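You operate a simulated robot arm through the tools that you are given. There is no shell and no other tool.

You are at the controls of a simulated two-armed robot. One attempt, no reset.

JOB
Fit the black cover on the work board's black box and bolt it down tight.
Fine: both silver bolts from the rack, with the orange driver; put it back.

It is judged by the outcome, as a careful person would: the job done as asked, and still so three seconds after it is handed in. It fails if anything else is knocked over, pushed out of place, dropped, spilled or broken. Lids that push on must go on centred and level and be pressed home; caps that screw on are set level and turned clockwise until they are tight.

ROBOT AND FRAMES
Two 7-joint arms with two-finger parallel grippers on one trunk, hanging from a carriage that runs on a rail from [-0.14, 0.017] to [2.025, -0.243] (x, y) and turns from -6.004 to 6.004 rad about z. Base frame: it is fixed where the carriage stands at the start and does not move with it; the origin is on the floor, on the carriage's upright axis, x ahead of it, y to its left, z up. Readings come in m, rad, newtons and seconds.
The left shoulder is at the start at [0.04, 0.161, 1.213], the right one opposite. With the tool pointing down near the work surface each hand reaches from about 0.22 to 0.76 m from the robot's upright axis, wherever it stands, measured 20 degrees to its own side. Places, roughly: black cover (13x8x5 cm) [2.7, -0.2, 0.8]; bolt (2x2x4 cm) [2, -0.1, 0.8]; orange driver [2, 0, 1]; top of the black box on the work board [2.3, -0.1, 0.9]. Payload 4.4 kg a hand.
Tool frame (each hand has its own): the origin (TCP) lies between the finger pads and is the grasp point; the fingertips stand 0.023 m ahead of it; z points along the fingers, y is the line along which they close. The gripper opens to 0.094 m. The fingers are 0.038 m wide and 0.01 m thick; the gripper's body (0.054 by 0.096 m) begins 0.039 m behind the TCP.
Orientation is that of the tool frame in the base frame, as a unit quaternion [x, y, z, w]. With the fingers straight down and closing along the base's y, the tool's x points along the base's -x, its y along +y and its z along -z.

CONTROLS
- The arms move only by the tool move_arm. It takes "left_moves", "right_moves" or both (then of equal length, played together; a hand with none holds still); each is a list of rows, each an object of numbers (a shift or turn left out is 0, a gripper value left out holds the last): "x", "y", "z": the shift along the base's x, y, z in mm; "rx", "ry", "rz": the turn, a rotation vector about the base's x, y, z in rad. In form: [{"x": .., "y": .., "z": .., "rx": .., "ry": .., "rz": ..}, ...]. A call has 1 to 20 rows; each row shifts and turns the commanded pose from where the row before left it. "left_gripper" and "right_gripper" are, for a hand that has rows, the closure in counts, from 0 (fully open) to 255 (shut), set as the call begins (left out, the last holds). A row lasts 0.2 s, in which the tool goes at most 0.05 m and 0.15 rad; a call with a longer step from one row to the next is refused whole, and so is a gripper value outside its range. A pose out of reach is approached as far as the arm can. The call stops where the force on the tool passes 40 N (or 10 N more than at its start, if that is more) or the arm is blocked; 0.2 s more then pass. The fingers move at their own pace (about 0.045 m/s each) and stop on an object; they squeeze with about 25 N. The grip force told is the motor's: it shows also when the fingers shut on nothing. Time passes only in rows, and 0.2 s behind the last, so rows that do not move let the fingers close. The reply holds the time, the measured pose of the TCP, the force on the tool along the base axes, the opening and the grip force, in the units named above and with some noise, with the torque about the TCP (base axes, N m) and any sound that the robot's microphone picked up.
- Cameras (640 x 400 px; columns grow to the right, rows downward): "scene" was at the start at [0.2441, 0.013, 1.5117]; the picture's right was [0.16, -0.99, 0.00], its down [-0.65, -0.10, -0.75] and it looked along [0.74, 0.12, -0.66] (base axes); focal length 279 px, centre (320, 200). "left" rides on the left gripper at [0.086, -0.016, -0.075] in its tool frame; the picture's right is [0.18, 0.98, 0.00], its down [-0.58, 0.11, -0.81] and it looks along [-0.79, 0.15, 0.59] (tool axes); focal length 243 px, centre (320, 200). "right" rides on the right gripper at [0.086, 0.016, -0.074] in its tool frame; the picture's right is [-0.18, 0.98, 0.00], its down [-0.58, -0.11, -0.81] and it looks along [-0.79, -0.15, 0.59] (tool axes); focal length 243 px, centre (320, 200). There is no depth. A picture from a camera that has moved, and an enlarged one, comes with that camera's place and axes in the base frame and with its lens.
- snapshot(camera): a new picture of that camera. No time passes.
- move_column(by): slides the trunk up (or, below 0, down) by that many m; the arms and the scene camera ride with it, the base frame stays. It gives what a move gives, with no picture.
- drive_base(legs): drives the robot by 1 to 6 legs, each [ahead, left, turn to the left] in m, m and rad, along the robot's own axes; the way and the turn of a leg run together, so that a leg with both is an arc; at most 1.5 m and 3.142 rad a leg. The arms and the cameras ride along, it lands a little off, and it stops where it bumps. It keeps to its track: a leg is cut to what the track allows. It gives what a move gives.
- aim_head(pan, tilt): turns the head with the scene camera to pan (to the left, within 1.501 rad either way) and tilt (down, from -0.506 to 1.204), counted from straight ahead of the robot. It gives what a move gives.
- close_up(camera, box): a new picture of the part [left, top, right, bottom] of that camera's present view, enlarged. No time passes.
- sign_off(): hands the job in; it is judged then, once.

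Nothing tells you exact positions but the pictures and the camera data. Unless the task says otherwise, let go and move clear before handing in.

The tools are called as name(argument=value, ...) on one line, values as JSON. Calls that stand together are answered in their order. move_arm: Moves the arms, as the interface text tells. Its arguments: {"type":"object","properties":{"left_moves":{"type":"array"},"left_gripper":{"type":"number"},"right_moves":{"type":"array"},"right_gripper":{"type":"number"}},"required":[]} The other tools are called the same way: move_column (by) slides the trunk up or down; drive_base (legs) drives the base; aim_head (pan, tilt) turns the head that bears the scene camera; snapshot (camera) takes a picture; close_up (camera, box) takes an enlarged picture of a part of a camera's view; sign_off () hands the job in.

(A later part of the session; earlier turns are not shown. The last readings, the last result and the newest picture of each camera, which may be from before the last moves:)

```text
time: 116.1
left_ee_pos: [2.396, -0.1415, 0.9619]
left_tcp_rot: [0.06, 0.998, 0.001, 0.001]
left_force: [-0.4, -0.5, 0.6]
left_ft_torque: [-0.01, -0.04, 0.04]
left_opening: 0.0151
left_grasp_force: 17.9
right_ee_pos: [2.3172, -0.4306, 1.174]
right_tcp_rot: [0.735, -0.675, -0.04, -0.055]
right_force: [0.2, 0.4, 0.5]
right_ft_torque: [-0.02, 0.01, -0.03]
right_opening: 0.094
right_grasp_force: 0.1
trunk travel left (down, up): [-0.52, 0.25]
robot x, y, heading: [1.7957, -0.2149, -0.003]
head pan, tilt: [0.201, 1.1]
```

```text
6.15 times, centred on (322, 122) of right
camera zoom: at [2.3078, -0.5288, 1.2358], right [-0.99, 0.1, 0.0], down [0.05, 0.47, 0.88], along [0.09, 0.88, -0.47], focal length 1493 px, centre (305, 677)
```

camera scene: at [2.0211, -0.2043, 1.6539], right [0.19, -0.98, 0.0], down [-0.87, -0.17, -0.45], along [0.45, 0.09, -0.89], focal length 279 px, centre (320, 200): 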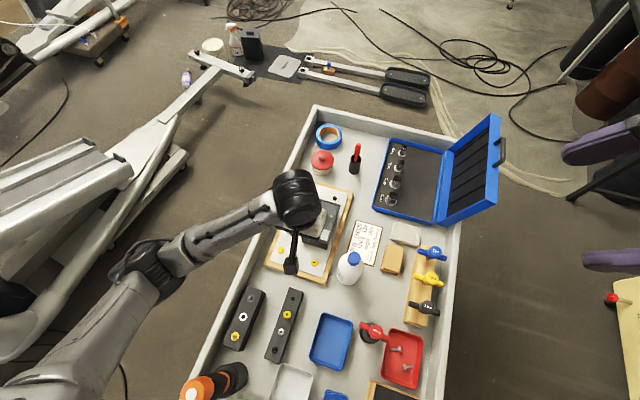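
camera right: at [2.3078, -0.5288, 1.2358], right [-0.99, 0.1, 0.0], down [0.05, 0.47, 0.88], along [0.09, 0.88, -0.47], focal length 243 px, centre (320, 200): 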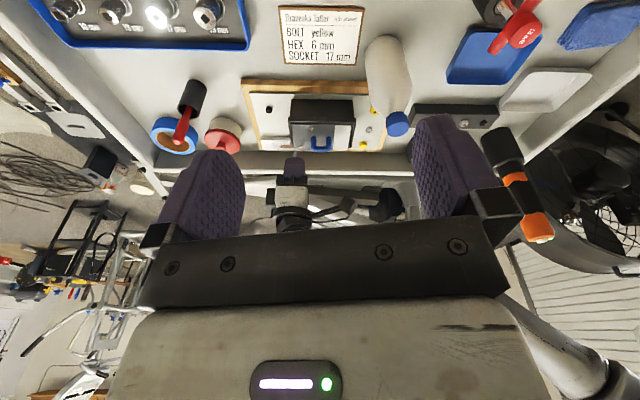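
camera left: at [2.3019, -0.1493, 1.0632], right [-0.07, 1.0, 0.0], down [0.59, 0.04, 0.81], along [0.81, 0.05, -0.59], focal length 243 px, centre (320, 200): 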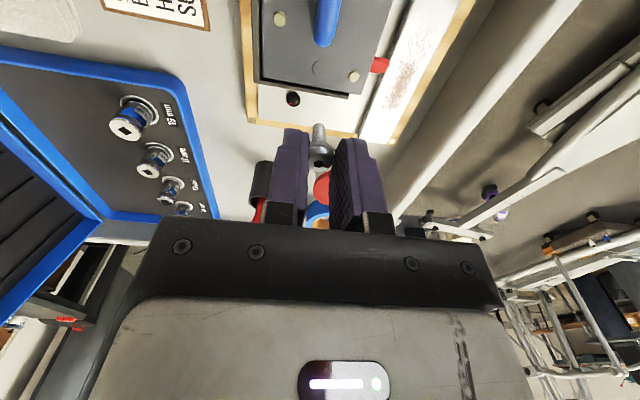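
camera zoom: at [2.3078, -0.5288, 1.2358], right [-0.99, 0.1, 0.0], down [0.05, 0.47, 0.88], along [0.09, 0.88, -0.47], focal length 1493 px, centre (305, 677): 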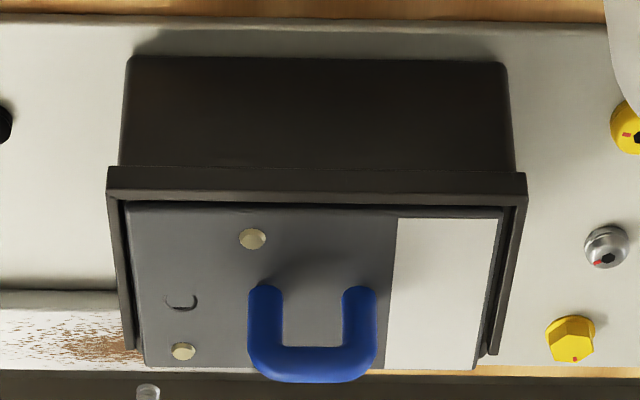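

Side view shows the bolt is vertical but ~10 mm too far in +x (my boss height was ~8 mm low). I correct by -9.8 mm in x, +0.8 mm in y and check again.

move_arm(left_moves=[{"x": -9.8, "y": 0.8}, {"z": -15}, {}])

close_up(camera="left", box=[275, 70, 365, 170])

close_up(camera="right", box=[270, 105, 345, 165])

```text
time: 116.9
left_ee_pos: [2.3848, -0.1421, 0.9464]
left_tcp_rot: [0.059, 0.998, 0.0, 0.0]
left_force: [-1.8, 0.7, -1.1]
left_ft_torque: [-0.01, 0.01, -0.01]
left_opening: 0.0151
left_grasp_force: 18.4
right_ee_pos: [2.3171, -0.4305, 1.1745]
right_tcp_rot: [0.735, -0.674, -0.041, -0.057]
right_force: [-0.5, 0.2, -0.7]
right_ft_torque: [-0.03, 0.0, 0.01]
right_opening: 0.0942
right_grasp_force: 0.1
trunk travel left (down, up): [-0.52, 0.25]
robot x, y, heading: [1.7985, -0.2155, 0.0]
head pan, tilt: [0.201, 1.1]
```

```text
4.00 times, centred on (320, 120) of left
camera zoom: at [2.2961, -0.1475, 1.0219], right [-0.07, 1.0, 0.0], down [0.59, 0.04, 0.81], along [0.81, 0.05, -0.59], focal length 970 px, centre (320, 520)
```

zoom: 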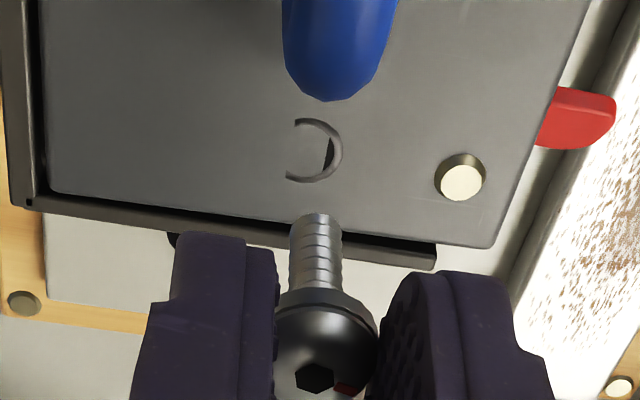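

```text
6.67 times, centred on (308, 135) of right
camera zoom: at [2.3076, -0.5287, 1.236], right [-0.99, 0.1, 0.0], down [0.05, 0.47, 0.88], along [0.09, 0.88, -0.47], focal length 1618 px, centre (403, 633)
```

zoom: 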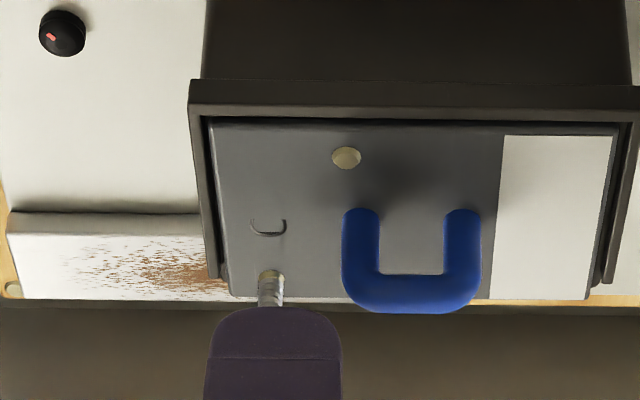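

The cover lies flush, with the boss rings showing at its surface as the bolt holes. Aligning: shift +2.5 mm in x, then lower the bolt toward the hole in small steps.

move_arm(left_moves=[{"x": 2.5, "z": -10}, {"z": -8}, {}])

close_up(camera="left", box=[290, 90, 350, 150])

close_up(camera="right", box=[290, 115, 330, 150])

```text
time: 117.7
left_ee_pos: [2.3881, -0.1405, 0.9289]
left_tcp_rot: [0.059, 0.998, 0.0, 0.001]
left_force: [-0.4, -0.4, 0.3]
left_ft_torque: [0.02, -0.05, 0.03]
left_opening: 0.0153
left_grasp_force: 17.4
right_ee_pos: [2.3169, -0.4308, 1.1751]
right_tcp_rot: [0.735, -0.674, -0.04, -0.056]
right_force: [0.0, 0.2, 0.2]
right_ft_torque: [-0.03, 0.01, -0.01]
right_opening: 0.094
right_grasp_force: 0.0
trunk travel left (down, up): [-0.52, 0.25]
robot x, y, heading: [1.7979, -0.2128, -0.004]
head pan, tilt: [0.201, 1.1]
```

```text
6.67 times, centred on (320, 120) of left
camera zoom: at [2.2995, -0.1475, 1.0038], right [-0.07, 1.0, 0.0], down [0.59, 0.04, 0.81], along [0.8, 0.05, -0.59], focal length 1618 px, centre (320, 733)
```

zoom: 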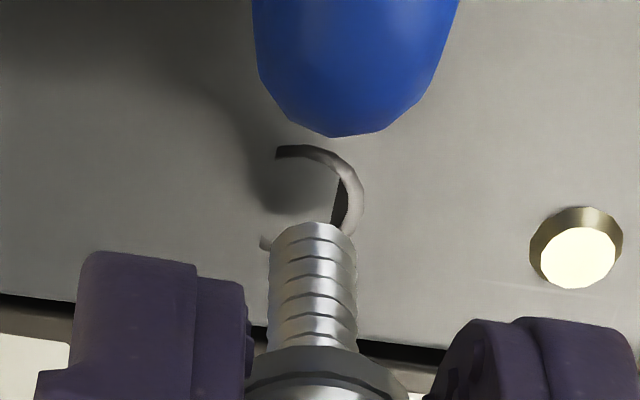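

```text
11.43 times, centred on (310, 132) of right
camera zoom: at [2.3076, -0.5288, 1.2361], right [-0.99, 0.1, 0.0], down [0.05, 0.47, 0.88], along [0.09, 0.88, -0.47], focal length 2773 px, centre (434, 971)
```

zoom: 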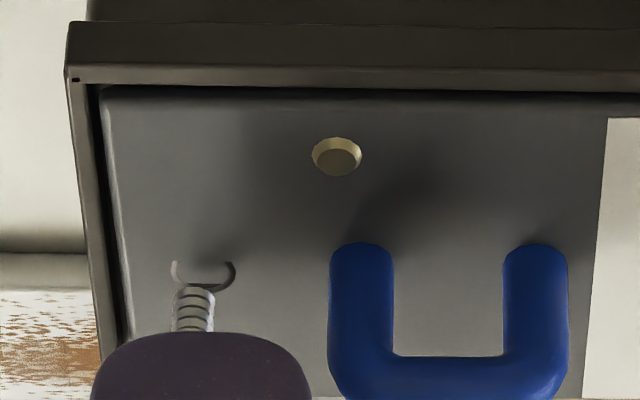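

move_arm(left_moves=[{"x": -1, "y": -1, "z": -3}, {"z": -3}, {}])

move_arm(left_moves=[{"z": -2}, {"z": -2}, {}])

close_up(camera="left", box=[290, 90, 350, 150])

close_up(camera="right", box=[290, 115, 330, 150])

```text
time: 118.5
left_ee_pos: [2.3869, -0.1431, 0.9225]
left_tcp_rot: [0.059, 0.998, 0.0, 0.0]
left_force: [-2.6, -0.3, -0.5]
left_ft_torque: [-0.04, -0.07, -0.02]
left_opening: 0.0149
left_grasp_force: 18.2
right_ee_pos: [2.317, -0.4315, 1.1747]
right_tcp_rot: [0.735, -0.675, -0.041, -0.057]
right_force: [0.9, 0.3, -0.2]
right_ft_torque: [0.03, 0.04, 0.03]
right_opening: 0.094
right_grasp_force: 0.2
trunk travel left (down, up): [-0.52, 0.25]
robot x, y, heading: [1.7961, -0.2161, -0.006]
head pan, tilt: [0.201, 1.1]
```

```text
time: 119.3
left_ee_pos: [2.3871, -0.1441, 0.9191]
left_tcp_rot: [0.06, 0.998, 0.0, 0.0]
left_force: [-2.0, -0.9, -0.4]
left_ft_torque: [-0.06, 0.01, -0.01]
left_opening: 0.0153
left_grasp_force: 18.2
right_ee_pos: [2.3182, -0.4305, 1.1748]
right_tcp_rot: [0.735, -0.674, -0.041, -0.056]
right_force: [-0.5, -1.5, -0.4]
right_ft_torque: [-0.02, -0.01, -0.01]
right_opening: 0.0937
right_grasp_force: 0.0
trunk travel left (down, up): [-0.52, 0.25]
robot x, y, heading: [1.798, -0.2157, -0.006]
head pan, tilt: [0.201, 1.1]
```

```text
6.67 times, centred on (320, 120) of left
camera zoom: at [2.2978, -0.149, 0.9944], right [-0.07, 1.0, 0.0], down [0.59, 0.04, 0.81], along [0.8, 0.05, -0.59], focal length 1618 px, centre (320, 733)
```

zoom: 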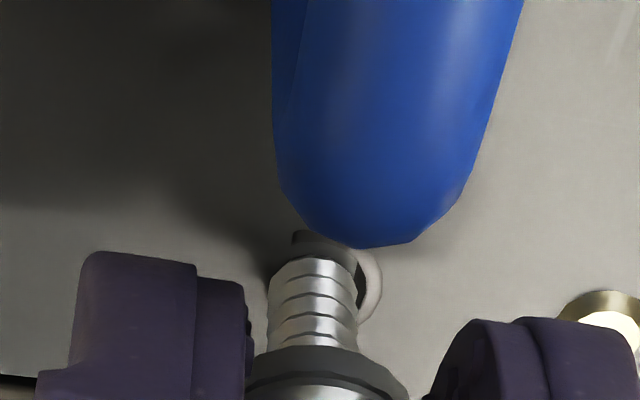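

```text
11.43 times, centred on (310, 132) of right
camera zoom: at [2.3073, -0.529, 1.236], right [-0.99, 0.1, 0.0], down [0.05, 0.47, 0.88], along [0.09, 0.88, -0.47], focal length 2773 px, centre (434, 971)
```

zoom: 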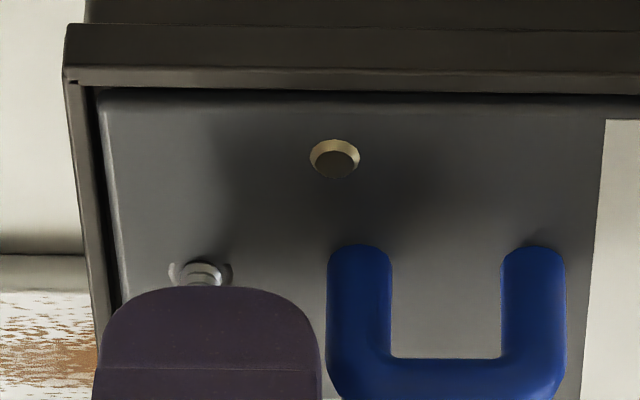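

move_arm(left_moves=[{"z": -2}, {"z": -2}, {}])

move_arm(left_moves=[{"z": -2}, {"z": -2}, {}])

close_up(camera="left", box=[280, 80, 360, 180])

close_up(camera="right", box=[290, 115, 330, 150])

```text
time: 120.1
left_ee_pos: [2.385, -0.1434, 0.9149]
left_tcp_rot: [0.06, 0.998, 0.0, 0.0]
left_force: [-1.4, -3.2, -0.6]
left_ft_torque: [-0.06, 0.02, 0.02]
left_opening: 0.015
left_grasp_force: 17.7
right_ee_pos: [2.3166, -0.4317, 1.1725]
right_tcp_rot: [0.735, -0.675, -0.041, -0.055]
right_force: [-0.2, 0.1, -0.3]
right_ft_torque: [-0.01, -0.01, 0.03]
right_opening: 0.0941
right_grasp_force: 0.1
trunk travel left (down, up): [-0.52, 0.25]
robot x, y, heading: [1.7985, -0.2164, -0.001]
head pan, tilt: [0.201, 1.1]
```

```text
time: 120.9
left_ee_pos: [2.3866, -0.143, 0.9102]
left_tcp_rot: [0.059, 0.998, 0.001, 0.001]
left_force: [-2.6, -3.5, -1.3]
left_ft_torque: [-0.06, 0.02, 0.03]
left_opening: 0.0153
left_grasp_force: 17.9
right_ee_pos: [2.3164, -0.4315, 1.1731]
right_tcp_rot: [0.735, -0.675, -0.04, -0.055]
right_force: [-0.1, -0.5, 0.6]
right_ft_torque: [-0.03, -0.02, 0.02]
right_opening: 0.0939
right_grasp_force: 0.0
trunk travel left (down, up): [-0.52, 0.25]
robot x, y, heading: [1.7991, -0.2149, -0.003]
head pan, tilt: [0.201, 1.1]
```

```text
4.00 times, centred on (320, 130) of left
camera zoom: at [2.2979, -0.149, 0.9858], right [-0.07, 1.0, 0.0], down [0.59, 0.04, 0.81], along [0.8, 0.05, -0.59], focal length 970 px, centre (320, 480)
```

zoom: 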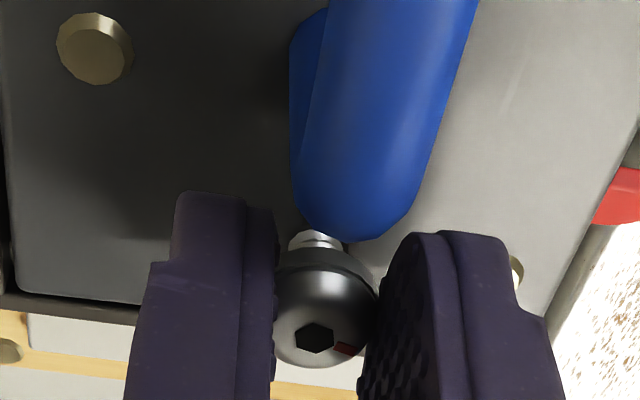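

```text
11.43 times, centred on (310, 132) of right
camera zoom: at [2.307, -0.5293, 1.2359], right [-0.99, 0.1, 0.0], down [0.05, 0.47, 0.88], along [0.09, 0.88, -0.48], focal length 2773 px, centre (434, 971)
```

zoom: 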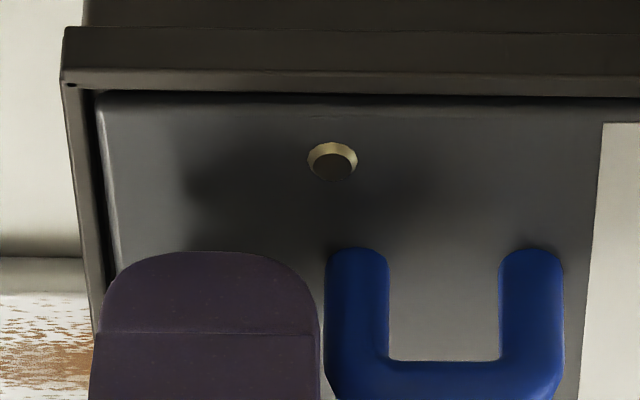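

The bolt is sliding into the hole without resistance. Continue lowering until it stops.

move_arm(left_moves=[{"z": -2}, {"z": -1}, {}])

move_arm(left_moves=[{"z": -1}, {"z": -1}, {}])

close_up(camera="left", box=[280, 80, 360, 180])

```text
time: 121.7
left_ee_pos: [2.3867, -0.1424, 0.9087]
left_tcp_rot: [0.06, 0.998, 0.001, 0.001]
left_force: [-6.3, -1.5, 7.5]
left_ft_torque: [-0.01, 0.09, -0.03]
left_opening: 0.0154
left_grasp_force: 18.2
right_ee_pos: [2.318, -0.4303, 1.1741]
right_tcp_rot: [0.735, -0.674, -0.041, -0.055]
right_force: [0.5, 0.1, 0.4]
right_ft_torque: [0.01, -0.02, 0.05]
right_opening: 0.0938
right_grasp_force: 0.0
trunk travel left (down, up): [-0.52, 0.25]
robot x, y, heading: [1.8014, -0.2166, -0.003]
head pan, tilt: [0.201, 1.1]
```

```text
time: 122.5
left_ee_pos: [2.3864, -0.1424, 0.9071]
left_tcp_rot: [0.059, 0.998, 0.0, 0.001]
left_force: [-6.9, -0.5, 11.8]
left_ft_torque: [0.0, 0.12, 0.02]
left_opening: 0.015
left_grasp_force: 18.0
right_ee_pos: [2.3168, -0.4308, 1.1738]
right_tcp_rot: [0.735, -0.675, -0.04, -0.057]
right_force: [0.0, -0.1, 0.0]
right_ft_torque: [0.03, -0.03, -0.01]
right_opening: 0.0941
right_grasp_force: 0.0
trunk travel left (down, up): [-0.52, 0.25]
robot x, y, heading: [1.7984, -0.2163, -0.007]
head pan, tilt: [0.201, 1.1]
```

```text
4.00 times, centred on (320, 130) of left
camera zoom: at [2.2983, -0.1491, 0.9814], right [-0.07, 1.0, 0.0], down [0.59, 0.04, 0.81], along [0.81, 0.05, -0.59], focal length 970 px, centre (320, 480)
```

zoom: 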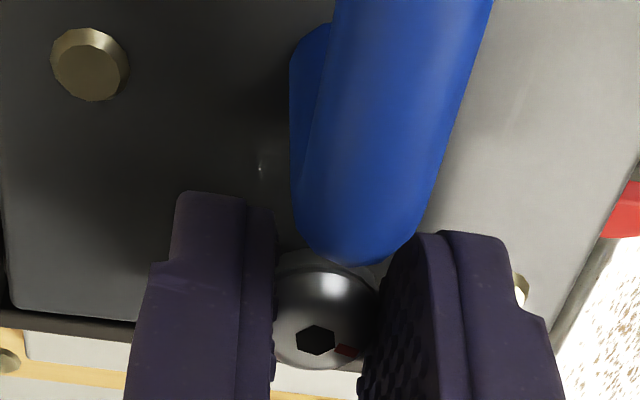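

The bolt seems nearly down to its head. I release it and look.

move_arm(left_moves=[{"z": 1}, {}, {}, {}], left_gripper=150)

move_arm(left_moves=[{"z": 15}, {"z": 30}, {"z": 40}, {"z": 40}, {}])

snapshot(camera="left")

close_up(camera="right", box=[280, 100, 360, 160])

```text
time: 123.5
left_ee_pos: [2.3871, -0.1424, 0.9069]
left_tcp_rot: [0.059, 0.998, 0.0, 0.0]
left_force: [0.3, 0.4, 0.2]
left_ft_torque: [-0.01, 0.01, 0.01]
left_opening: 0.0386
left_grasp_force: 0.1
right_ee_pos: [2.3184, -0.4313, 1.174]
right_tcp_rot: [0.735, -0.674, -0.04, -0.056]
right_force: [-0.2, 0.4, -0.3]
right_ft_torque: [0.02, -0.02, -0.02]
right_opening: 0.0943
right_grasp_force: 0.0
trunk travel left (down, up): [-0.52, 0.25]
robot x, y, heading: [1.7948, -0.2155, -0.003]
head pan, tilt: [0.201, 1.1]
```

```text
time: 124.7
left_ee_pos: [2.3853, -0.1439, 1.0325]
left_tcp_rot: [0.059, 0.998, 0.0, -0.001]
left_force: [-0.2, 0.8, -1.3]
left_ft_torque: [0.01, 0.0, 0.0]
left_opening: 0.0388
left_grasp_force: 0.1
right_ee_pos: [2.3181, -0.4311, 1.1744]
right_tcp_rot: [0.735, -0.675, -0.041, -0.056]
right_force: [0.8, 0.3, -0.1]
right_ft_torque: [0.01, 0.02, -0.01]
right_opening: 0.0938
right_grasp_force: 0.1
trunk travel left (down, up): [-0.52, 0.25]
robot x, y, heading: [1.7995, -0.2157, -0.005]
head pan, tilt: [0.201, 1.1]
```

```text
taken
camera left: at [2.2969, -0.1493, 1.1075], right [-0.07, 1.0, 0.0], down [0.59, 0.04, 0.81], along [0.8, 0.05, -0.59], focal length 243 px, centre (320, 200)
```

left: 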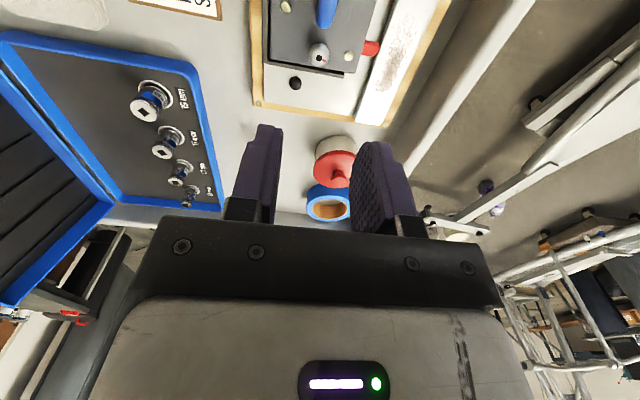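

```text
6.67 times, centred on (320, 130) of right
camera zoom: at [2.3075, -0.5287, 1.2359], right [-0.99, 0.1, 0.0], down [0.05, 0.47, 0.88], along [0.09, 0.88, -0.47], focal length 1618 px, centre (320, 667)
```

zoom: 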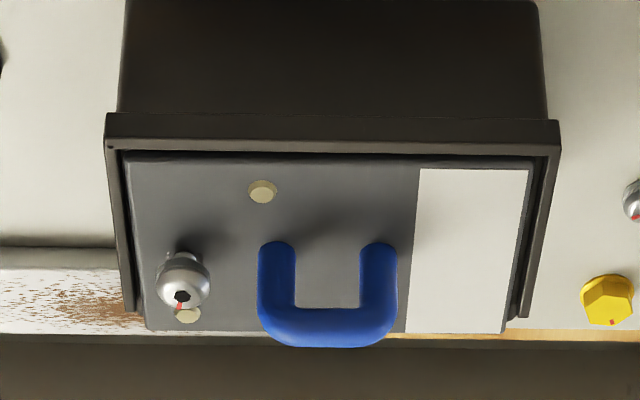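

Bolt 1 stands in hole A. Now I back up and fetch the second silver bolt (S2).

drive_base(legs=[[-0.118, 0.014, 0]])

move_arm(left_moves=[{"x": -35, "y": 5, "z": 10}, {"x": -35, "y": 5}, {"x": -35, "y": 5}, {"x": -35, "y": 5}, {"x": -35, "y": 5}, {"x": -35, "y": 5}, {"x": -33, "y": 1}, {}])

snapshot(camera="left")

snapshot(camera="scene")

```text
time: 125.9
left_ee_pos: [2.2661, -0.1309, 1.0325]
left_tcp_rot: [0.059, 0.998, 0.0, 0.0]
left_force: [1.2, -0.1, 0.6]
left_ft_torque: [0.0, -0.01, -0.02]
left_opening: 0.0384
left_grasp_force: 0.1
right_ee_pos: [2.1979, -0.4164, 1.1731]
right_tcp_rot: [0.734, -0.675, -0.042, -0.055]
right_force: [0.1, -0.4, -0.4]
right_ft_torque: [0.0, 0.0, 0.01]
right_opening: 0.0944
right_grasp_force: 0.0
trunk travel left (down, up): [-0.52, 0.25]
robot x, y, heading: [1.6754, -0.204, -0.004]
head pan, tilt: [0.201, 1.1]
```

```text
time: 127.7
left_ee_pos: [2.0221, -0.0997, 1.0392]
left_tcp_rot: [0.059, 0.998, 0.0, -0.001]
left_force: [-0.3, -0.1, -0.5]
left_ft_torque: [0.0, 0.0, 0.0]
left_opening: 0.0388
left_grasp_force: 0.0
right_ee_pos: [2.1985, -0.4166, 1.1742]
right_tcp_rot: [0.734, -0.676, -0.041, -0.056]
right_force: [-0.3, 0.6, 0.5]
right_ft_torque: [-0.01, 0.04, 0.05]
right_opening: 0.094
right_grasp_force: 0.1
trunk travel left (down, up): [-0.52, 0.25]
robot x, y, heading: [1.6786, -0.2041, -0.004]
head pan, tilt: [0.201, 1.1]
```

```text
taken
camera left: at [1.9338, -0.1054, 1.1147], right [-0.07, 1.0, 0.0], down [0.59, 0.04, 0.81], along [0.81, 0.05, -0.59], focal length 243 px, centre (320, 200)
```

left: 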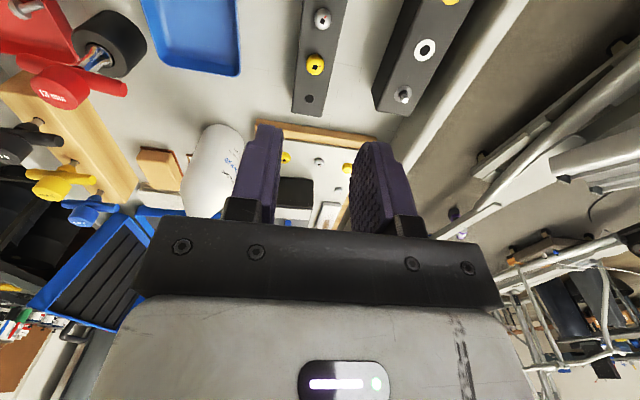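

```text
taken
camera scene: at [1.9019, -0.1902, 1.6538], right [0.19, -0.98, 0.0], down [-0.87, -0.17, -0.45], along [0.45, 0.09, -0.89], focal length 279 px, centre (320, 200)
```

scene: 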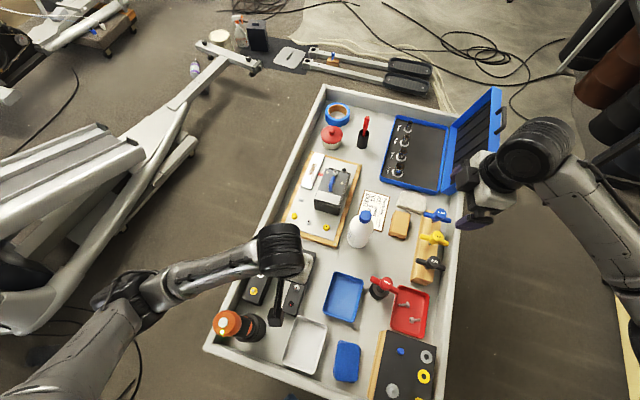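

move_arm(left_moves=[{"y": 1.5, "z": -45}, {"z": -45}, {"z": -45}, {"z": -35}, {}])

close_up(camera="left", box=[220, 40, 420, 200])

snapshot(camera="scene")

```text
time: 128.9
left_ee_pos: [2.0269, -0.0956, 0.8754]
left_tcp_rot: [0.059, 0.998, 0.001, 0.002]
left_force: [0.4, -0.2, 0.1]
left_ft_torque: [-0.01, 0.0, -0.03]
left_opening: 0.0388
left_grasp_force: 0.0
right_ee_pos: [2.2009, -0.4152, 1.1747]
right_tcp_rot: [0.734, -0.675, -0.041, -0.059]
right_force: [0.5, -0.2, -0.4]
right_ft_torque: [0.01, 0.01, -0.06]
right_opening: 0.0938
right_grasp_force: 0.0
trunk travel left (down, up): [-0.52, 0.25]
robot x, y, heading: [1.6795, -0.2053, 0.002]
head pan, tilt: [0.201, 1.1]
```

```text
2.50 times, centred on (320, 120) of left
camera zoom: at [1.9373, -0.1026, 0.9494], right [-0.07, 1.0, 0.0], down [0.59, 0.04, 0.81], along [0.81, 0.05, -0.59], focal length 606 px, centre (320, 400)
```

zoom: 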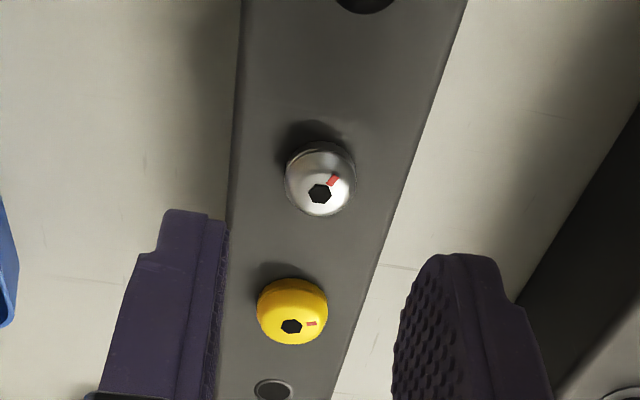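

```text
taken
camera scene: at [1.903, -0.1891, 1.6548], right [0.19, -0.98, 0.0], down [-0.87, -0.17, -0.46], along [0.45, 0.09, -0.89], focal length 279 px, centre (320, 200)
```

scene: 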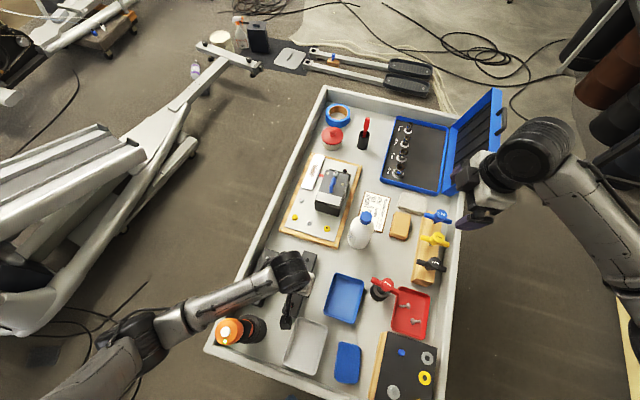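

close_up(camera="scene", box=[170, 270, 310, 360])

close_up(camera="right", box=[320, 0, 640, 200])

```text
4.44 times, centred on (240, 315) of scene
camera zoom: at [1.903, -0.1891, 1.6548], right [0.19, -0.98, 0.0], down [-0.87, -0.17, -0.46], along [0.45, 0.09, -0.89], focal length 1242 px, centre (676, -311)
```

zoom: 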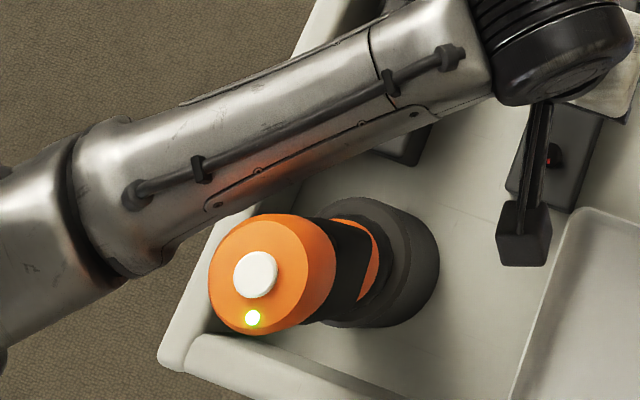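

```text
2.00 times, centred on (480, 100) of right
camera zoom: at [2.1905, -0.5131, 1.2371], right [-0.99, 0.1, 0.0], down [0.04, 0.47, 0.88], along [0.09, 0.88, -0.47], focal length 485 px, centre (0, 400)
```

zoom: 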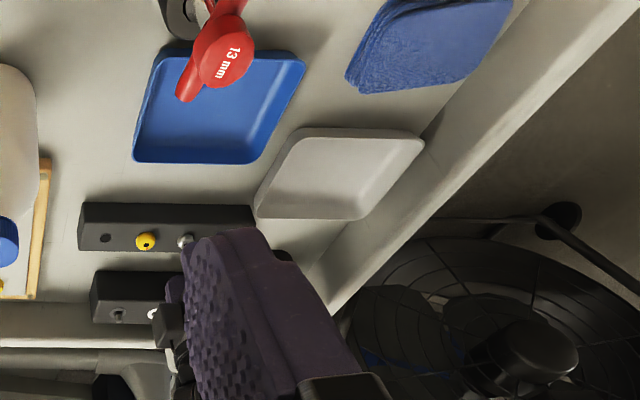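

The forearm is leaning on the driver's cap — I back out upward along the same path at once and check the driver.

move_arm(left_moves=[{"z": 20}, {"z": 30}, {"z": 40}, {"z": 40}, {"z": 40}, {}])

close_up(camera="scene", box=[170, 270, 310, 360])

```text
time: 130.3
left_ee_pos: [2.0239, -0.0933, 1.0426]
left_tcp_rot: [0.059, 0.998, 0.0, 0.0]
left_force: [-0.2, -0.7, -0.3]
left_ft_torque: [-0.04, 0.03, -0.01]
left_opening: 0.0385
left_grasp_force: 0.1
right_ee_pos: [2.198, -0.417, 1.1745]
right_tcp_rot: [0.734, -0.675, -0.04, -0.056]
right_force: [-0.5, -0.2, 0.7]
right_ft_torque: [0.02, 0.03, 0.01]
right_opening: 0.0939
right_grasp_force: 0.0
trunk travel left (down, up): [-0.52, 0.25]
robot x, y, heading: [1.6778, -0.202, -0.002]
head pan, tilt: [0.201, 1.1]
```

```text
4.44 times, centred on (240, 315) of scene
camera zoom: at [1.9015, -0.1902, 1.6536], right [0.19, -0.98, 0.0], down [-0.87, -0.17, -0.45], along [0.45, 0.09, -0.89], focal length 1242 px, centre (676, -311)
```

zoom: 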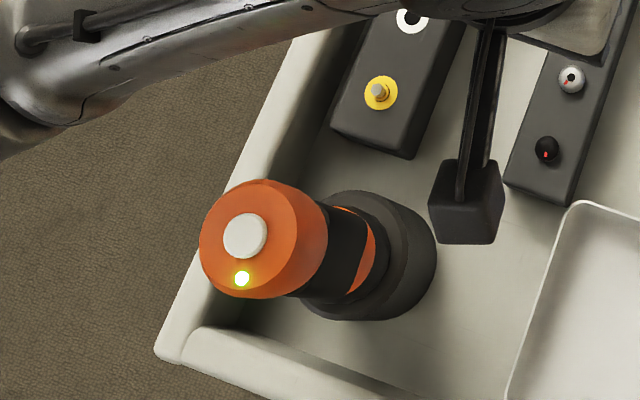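

The driver settled back upright in its stand. I'll use the right arm for the second bolt instead (its elbow stays away from the driver): first park the left hand up and left.

move_arm(left_moves=[{"z": 45}, {"z": 45}, {"z": 45}, {"z": 30, "y": 30, "x": 10}, {"y": 40, "x": 20}, {"y": 40, "x": 20}, {"y": 40, "x": 20}, {"y": 40, "x": 20}, {"y": 40, "x": 10}, {}])

move_arm(right_moves=[{"rx": -0.136, "ry": 0.014}, {"x": -13.5, "y": 24.5, "rz": -0.136}, {"x": -13.5, "y": 24.5, "rz": -0.136}, {"x": -13.5, "y": 24.5, "rz": -0.136}, {"x": -13.5, "y": 24.5, "rz": -0.136}, {"x": -13.5, "y": 24.5, "rz": -0.136}, {"x": -13.5, "y": 24.5, "rz": -0.136}, {"x": -13.5, "y": 24.5, "rz": -0.136}, {"x": -13.5, "y": 24.5, "rz": -0.136}, {"x": -13.5, "y": 24.5, "rz": -0.136}, {"x": -13.5, "y": 24.5, "rz": -0.136}, {"x": -13.5, "y": 24.5, "rz": -0.136}, {"x": -13.5, "y": 24.5, "rz": -0.136}, {"x": -13.5, "y": 24.5, "rz": -0.136}, {}])

snapshot(camera="scene")

snapshot(camera="right")

```text
time: 132.5
left_ee_pos: [2.1234, 0.134, 1.2096]
left_tcp_rot: [0.06, 0.998, 0.0, 0.001]
left_force: [0.4, -0.5, -0.8]
left_ft_torque: [-0.01, -0.04, -0.02]
left_opening: 0.0384
left_grasp_force: 0.0
right_ee_pos: [2.198, -0.4177, 1.1746]
right_tcp_rot: [0.734, -0.675, -0.04, -0.055]
right_force: [0.0, 0.3, -0.5]
right_ft_torque: [0.0, 0.01, 0.04]
right_opening: 0.0939
right_grasp_force: 0.0
trunk travel left (down, up): [-0.52, 0.25]
robot x, y, heading: [1.6802, -0.2006, -0.006]
head pan, tilt: [0.201, 1.1]
```

```text
time: 135.7
left_ee_pos: [2.1231, 0.1326, 1.2087]
left_tcp_rot: [0.06, 0.998, 0.001, 0.0]
left_force: [0.2, 0.4, -0.3]
left_ft_torque: [-0.03, -0.02, -0.01]
left_opening: 0.0387
left_grasp_force: 0.0
right_ee_pos: [2.0231, -0.0976, 1.1735]
right_tcp_rot: [0.056, 0.998, -0.001, 0.001]
right_force: [-0.7, -0.2, -0.1]
right_ft_torque: [0.0, 0.04, 0.02]
right_opening: 0.0936
right_grasp_force: 0.0
trunk travel left (down, up): [-0.52, 0.25]
robot x, y, heading: [1.6779, -0.2053, -0.005]
head pan, tilt: [0.201, 1.1]
```

```text
taken
camera scene: at [1.9018, -0.1902, 1.6537], right [0.19, -0.98, 0.0], down [-0.87, -0.17, -0.45], along [0.45, 0.09, -0.89], focal length 279 px, centre (320, 200)
```

scene: 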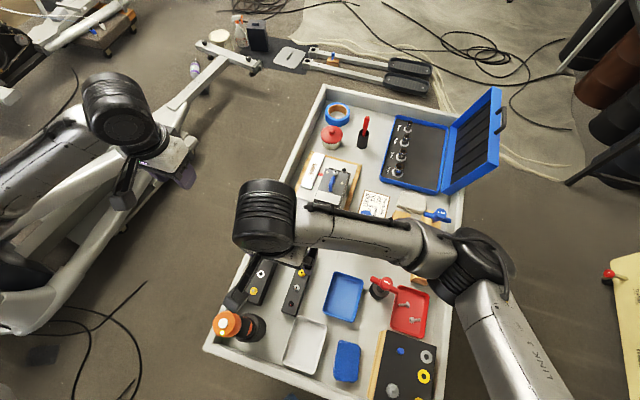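

```text
taken
camera right: at [1.9396, -0.0721, 1.249], right [0.29, 0.96, 0.0], down [0.56, -0.17, 0.81], along [0.77, -0.24, -0.59], focal length 243 px, centre (320, 200)
```

right: 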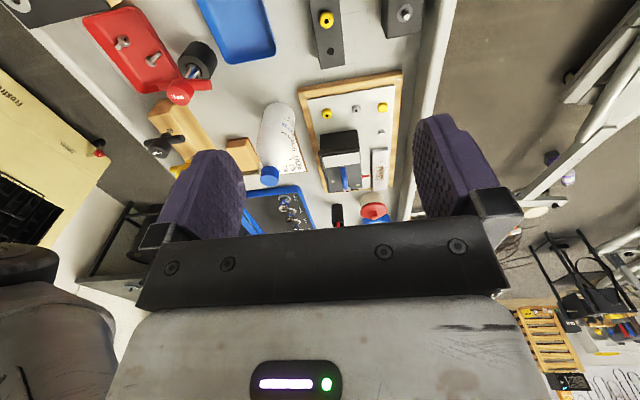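

To get steeper, higher forearms (clear of bottle and driver), I raise the trunk 0.22 m and then lower only the right hand, checking pictures.

move_column(by=0.22)

move_arm(right_moves=[{"z": -45}, {"z": -45}, {"z": -45}, {"z": -45}, {"z": -45}, {"z": -45}, {"z": -45}, {}])

snapshot(camera="scene")

snapshot(camera="right")

snapshot(camera="left")

```text
time: 138.1
left_ee_pos: [2.1244, 0.1324, 1.4301]
left_tcp_rot: [0.059, 0.998, -0.001, -0.001]
left_force: [-0.5, -1.0, 0.2]
left_ft_torque: [-0.01, -0.01, -0.03]
left_opening: 0.0388
left_grasp_force: 0.1
right_ee_pos: [2.0238, -0.0978, 1.3947]
right_tcp_rot: [0.056, 0.998, 0.0, 0.001]
right_force: [0.5, 0.1, 0.4]
right_ft_torque: [-0.02, 0.0, -0.02]
right_opening: 0.0937
right_grasp_force: 0.1
trunk travel left (down, up): [-0.74, 0.03]
robot x, y, heading: [1.6795, -0.1976, -0.005]
head pan, tilt: [0.201, 1.1]
```

```text
time: 139.9
left_ee_pos: [2.1235, 0.1328, 1.4283]
left_tcp_rot: [0.06, 0.998, 0.0, 0.0]
left_force: [0.2, -0.8, 0.6]
left_ft_torque: [-0.03, -0.06, -0.03]
left_opening: 0.0386
left_grasp_force: 0.1
right_ee_pos: [2.0219, -0.0982, 1.0811]
right_tcp_rot: [0.055, 0.998, -0.002, 0.0]
right_force: [1.5, 0.4, -0.4]
right_ft_torque: [-0.02, -0.03, 0.03]
right_opening: 0.0941
right_grasp_force: 0.0
trunk travel left (down, up): [-0.74, 0.03]
robot x, y, heading: [1.6786, -0.2044, -0.004]
head pan, tilt: [0.201, 1.1]
```

```text
taken
camera scene: at [1.9018, -0.1902, 1.8737], right [0.19, -0.98, 0.0], down [-0.87, -0.17, -0.45], along [0.45, 0.09, -0.89], focal length 279 px, centre (320, 200)
```

scene: 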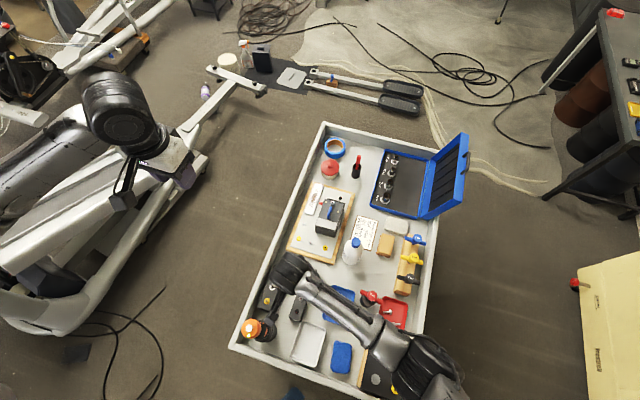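

```text
taken
camera right: at [1.938, -0.0719, 1.1552], right [0.29, 0.96, 0.0], down [0.56, -0.17, 0.81], along [0.77, -0.24, -0.59], focal length 243 px, centre (320, 200)
```

right: 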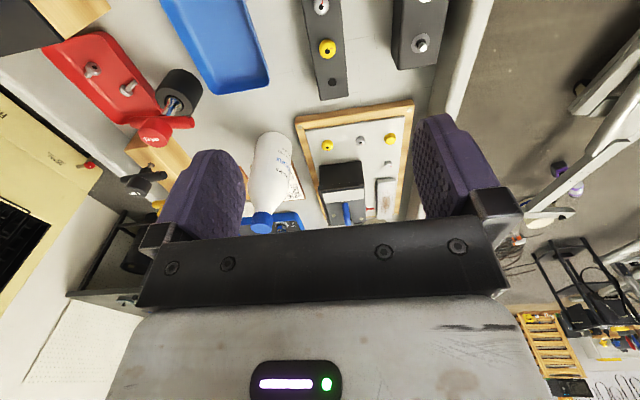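

```text
taken
camera left: at [2.035, 0.1266, 1.5044], right [-0.07, 1.0, 0.0], down [0.59, 0.04, 0.81], along [0.81, 0.05, -0.59], focal length 243 px, centre (320, 200)
```

left: 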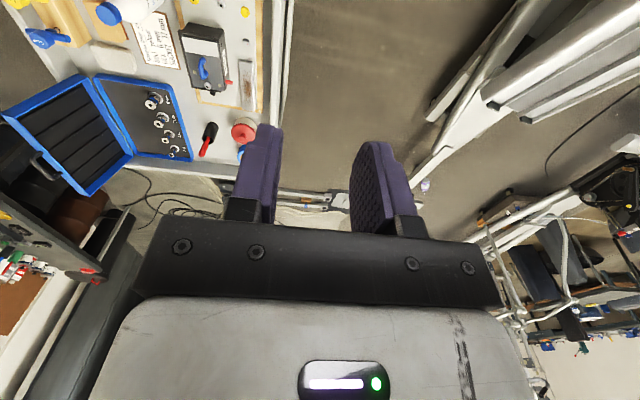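

move_arm(right_moves=[{"z": -45}, {"z": -45}, {"z": -45}, {"z": -40}, {}], right_gripper=150)

snapshot(camera="scene")

close_up(camera="right", box=[220, 40, 420, 200])

```text
time: 140.9
left_ee_pos: [2.1235, 0.1323, 1.4289]
left_tcp_rot: [0.06, 0.998, 0.0, 0.0]
left_force: [-0.1, 0.0, 0.6]
left_ft_torque: [-0.02, -0.02, -0.04]
left_opening: 0.0388
left_grasp_force: 0.0
right_ee_pos: [2.0421, -0.2189, 0.8757]
right_tcp_rot: [0.084, 0.994, -0.073, 0.007]
right_force: [-0.4, 0.8, 0.2]
right_ft_torque: [0.0, -0.05, -0.01]
right_opening: 0.0386
right_grasp_force: 0.1
right hand out of reach, approached as far as the arm can: row 4
trunk travel left (down, up): [-0.74, 0.03]
robot x, y, heading: [1.6813, -0.2031, -0.002]
head pan, tilt: [0.201, 1.1]
stopped in row 5 (right hand): the arm was blocked; the commanded pose is now the measured one
```

```text
taken
camera scene: at [1.9016, -0.1903, 1.8737], right [0.19, -0.98, 0.0], down [-0.87, -0.17, -0.45], along [0.45, 0.09, -0.89], focal length 279 px, centre (320, 200)
```

scene: 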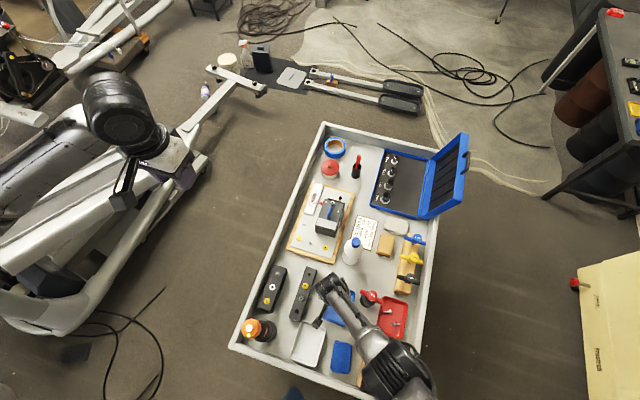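

```text
2.50 times, centred on (320, 120) of right
camera zoom: at [1.9591, -0.1773, 0.9453], right [0.35, 0.93, -0.14], down [0.55, -0.08, 0.83], along [0.76, -0.36, -0.54], focal length 606 px, centre (320, 400)
```

zoom: 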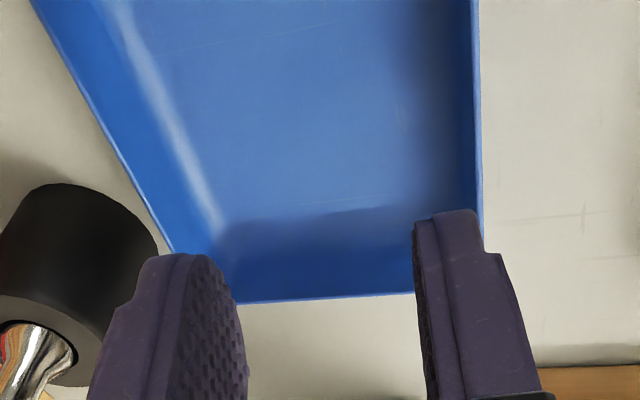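

The right arm ran out of reach and swung aside. Before anything else I check whether it touched anything.

close_up(camera="scene", box=[290, 260, 450, 400])

close_up(camera="scene", box=[235, 240, 375, 350])

```text
2.86 times, centred on (370, 330) of scene
camera zoom: at [1.9016, -0.1903, 1.8737], right [0.19, -0.98, 0.0], down [-0.87, -0.17, -0.45], along [0.45, 0.09, -0.89], focal length 798 px, centre (177, -171)
```

zoom: 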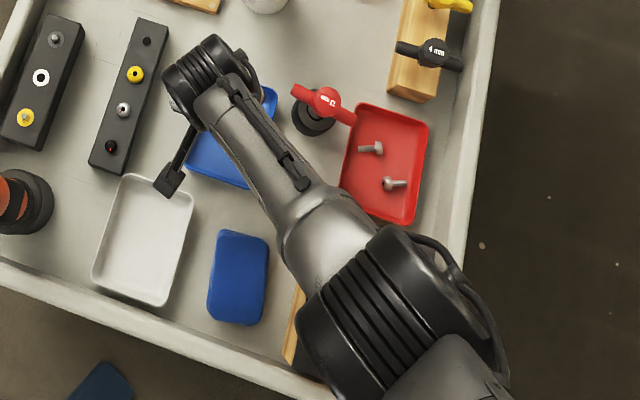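

```text
3.64 times, centred on (305, 295) of scene
camera zoom: at [1.9016, -0.1903, 1.8737], right [0.19, -0.98, 0.0], down [-0.87, -0.17, -0.45], along [0.45, 0.09, -0.89], focal length 1016 px, centre (374, -146)
```

zoom: 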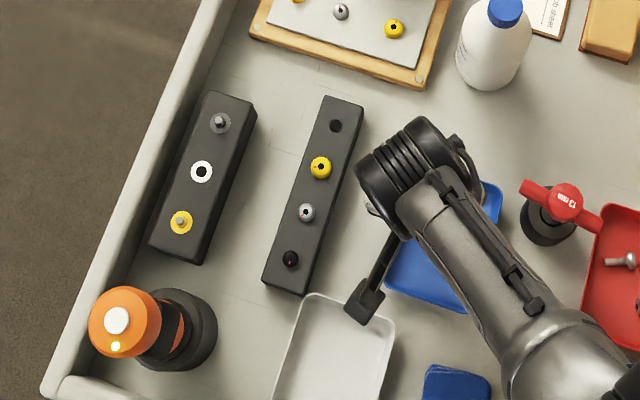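

move_arm(right_moves=[{"z": 20}, {"z": 40}, {"z": 45}, {"z": 45}, {"z": 45}, {"z": 45}, {}])

snapshot(camera="scene")

```text
time: 142.5
left_ee_pos: [2.1242, 0.1322, 1.4289]
left_tcp_rot: [0.059, 0.998, 0.0, 0.001]
left_force: [-0.3, -0.6, 0.6]
left_ft_torque: [-0.01, 0.0, 0.03]
left_opening: 0.0386
left_grasp_force: 0.0
right_ee_pos: [2.0434, -0.2151, 1.1171]
right_tcp_rot: [0.083, 0.994, -0.073, 0.007]
right_force: [0.0, 0.6, -0.5]
right_ft_torque: [-0.01, 0.01, -0.03]
right_opening: 0.039
right_grasp_force: 0.0
trunk travel left (down, up): [-0.74, 0.03]
robot x, y, heading: [1.6792, -0.2019, -0.009]
head pan, tilt: [0.201, 1.1]
```

```text
taken
camera scene: at [1.9019, -0.1903, 1.8737], right [0.19, -0.98, 0.0], down [-0.87, -0.17, -0.45], along [0.45, 0.09, -0.89], focal length 279 px, centre (320, 200)
```

scene: 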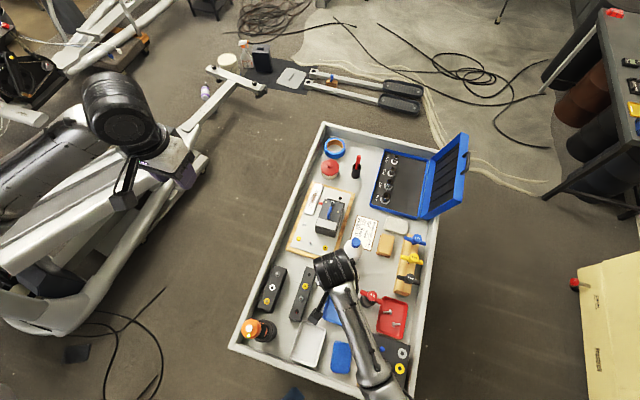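

Nothing seems disturbed. I raise the right hand, lower the trunk back to mid height, and back the base up so the right forearm comes in over the low trays.

move_arm(right_moves=[{"z": 45, "rx": 0.0}, {"z": 45}, {"z": 45}, {"z": 45}, {}])

drive_base(legs=[[-0.18, 0.022, 0]])

snapshot(camera="scene")

```text
time: 143.3
left_ee_pos: [2.1253, 0.1317, 1.4295]
left_tcp_rot: [0.06, 0.998, 0.001, 0.0]
left_force: [0.0, -0.5, 0.3]
left_ft_torque: [-0.01, 0.0, -0.03]
left_opening: 0.0387
left_grasp_force: 0.1
right_ee_pos: [2.0512, -0.3041, 1.1785]
right_tcp_rot: [0.087, 0.981, -0.17, 0.022]
right_force: [-0.5, 0.2, 0.6]
right_ft_torque: [0.0, 0.01, -0.02]
right_opening: 0.0385
right_grasp_force: 0.1
right hand out of reach, approached as far as the arm can: row 3
trunk travel left (down, up): [-0.74, 0.03]
robot x, y, heading: [1.68, -0.2007, -0.001]
head pan, tilt: [0.201, 1.1]
stopped in row 3 (right hand): the arm was blocked; the commanded pose is now the measured one
```

```text
time: 144.8
left_ee_pos: [1.9438, 0.1533, 1.4285]
left_tcp_rot: [0.061, 0.998, 0.0, -0.001]
left_force: [0.0, 0.0, -0.7]
left_ft_torque: [-0.02, 0.01, -0.02]
left_opening: 0.0384
left_grasp_force: 0.0
right_ee_pos: [1.8702, -0.283, 1.1776]
right_tcp_rot: [0.088, 0.981, -0.17, 0.021]
right_force: [-0.9, -0.2, -0.2]
right_ft_torque: [-0.01, 0.01, -0.02]
right_opening: 0.0388
right_grasp_force: 0.0
trunk travel left (down, up): [-0.74, 0.03]
robot x, y, heading: [1.5001, -0.1832, -0.014]
head pan, tilt: [0.201, 1.1]
```

```text
taken
camera scene: at [1.7214, -0.1689, 1.8737], right [0.19, -0.98, 0.0], down [-0.87, -0.17, -0.45], along [0.45, 0.09, -0.89], focal length 279 px, centre (320, 200)
```

scene: 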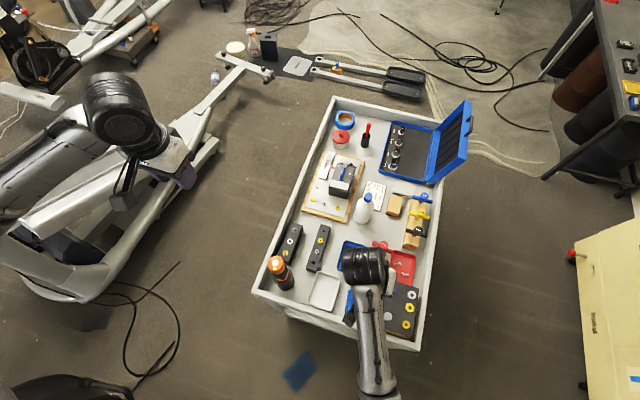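

move_arm(right_moves=[{"x": 30, "rx": 0.115}, {"x": 30, "rx": 0.115}, {"x": 30, "rx": 0.114}, {"x": 30}, {}])

snapshot(camera="scene")

```text
time: 146.2
left_ee_pos: [1.9433, 0.1518, 1.4292]
left_tcp_rot: [0.061, 0.998, 0.0, 0.0]
left_force: [-0.2, -0.3, 0.7]
left_ft_torque: [0.02, -0.02, 0.0]
left_opening: 0.0386
left_grasp_force: 0.1
right_ee_pos: [1.9874, -0.328, 1.1629]
right_tcp_rot: [0.101, 0.994, -0.04, 0.004]
right_force: [0.4, -0.4, 0.0]
right_ft_torque: [0.03, -0.02, -0.03]
right_opening: 0.0386
right_grasp_force: 0.2
trunk travel left (down, up): [-0.74, 0.03]
robot x, y, heading: [1.4995, -0.1805, -0.009]
head pan, tilt: [0.201, 1.1]
stopped in row 5 (right hand): the arm was blocked; the commanded pose is now the measured one
```

```text
taken
camera scene: at [1.7214, -0.169, 1.8737], right [0.19, -0.98, 0.0], down [-0.87, -0.17, -0.45], along [0.45, 0.09, -0.89], focal length 279 px, centre (320, 200)
```

scene: 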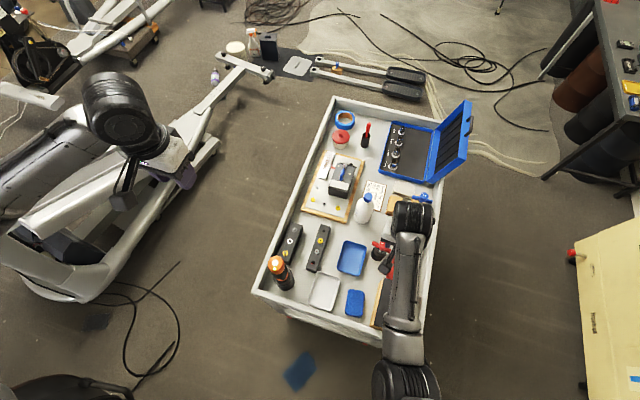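

move_arm(right_moves=[{"z": 20, "y": -15}, {"z": 20, "y": -15}, {"z": 20, "y": -15}, {}])

snapshot(camera="scene")

```text
time: 147.2
left_ee_pos: [1.9433, 0.1525, 1.429]
left_tcp_rot: [0.061, 0.998, 0.001, -0.001]
left_force: [0.2, 0.3, 0.3]
left_ft_torque: [0.02, -0.01, -0.03]
left_opening: 0.0385
left_grasp_force: 0.0
right_ee_pos: [1.9885, -0.3856, 1.2207]
right_tcp_rot: [0.105, 0.993, -0.055, 0.003]
right_force: [-0.3, 0.6, 0.1]
right_ft_torque: [-0.02, 0.01, 0.02]
right_opening: 0.0387
right_grasp_force: 0.1
trunk travel left (down, up): [-0.74, 0.03]
robot x, y, heading: [1.495, -0.1795, -0.006]
head pan, tilt: [0.201, 1.1]
```

```text
taken
camera scene: at [1.7215, -0.1688, 1.8738], right [0.19, -0.98, 0.0], down [-0.87, -0.17, -0.45], along [0.45, 0.09, -0.89], focal length 279 px, centre (320, 200)
```

scene: 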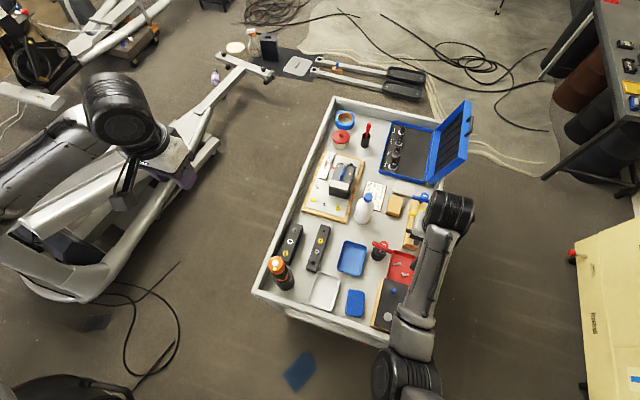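

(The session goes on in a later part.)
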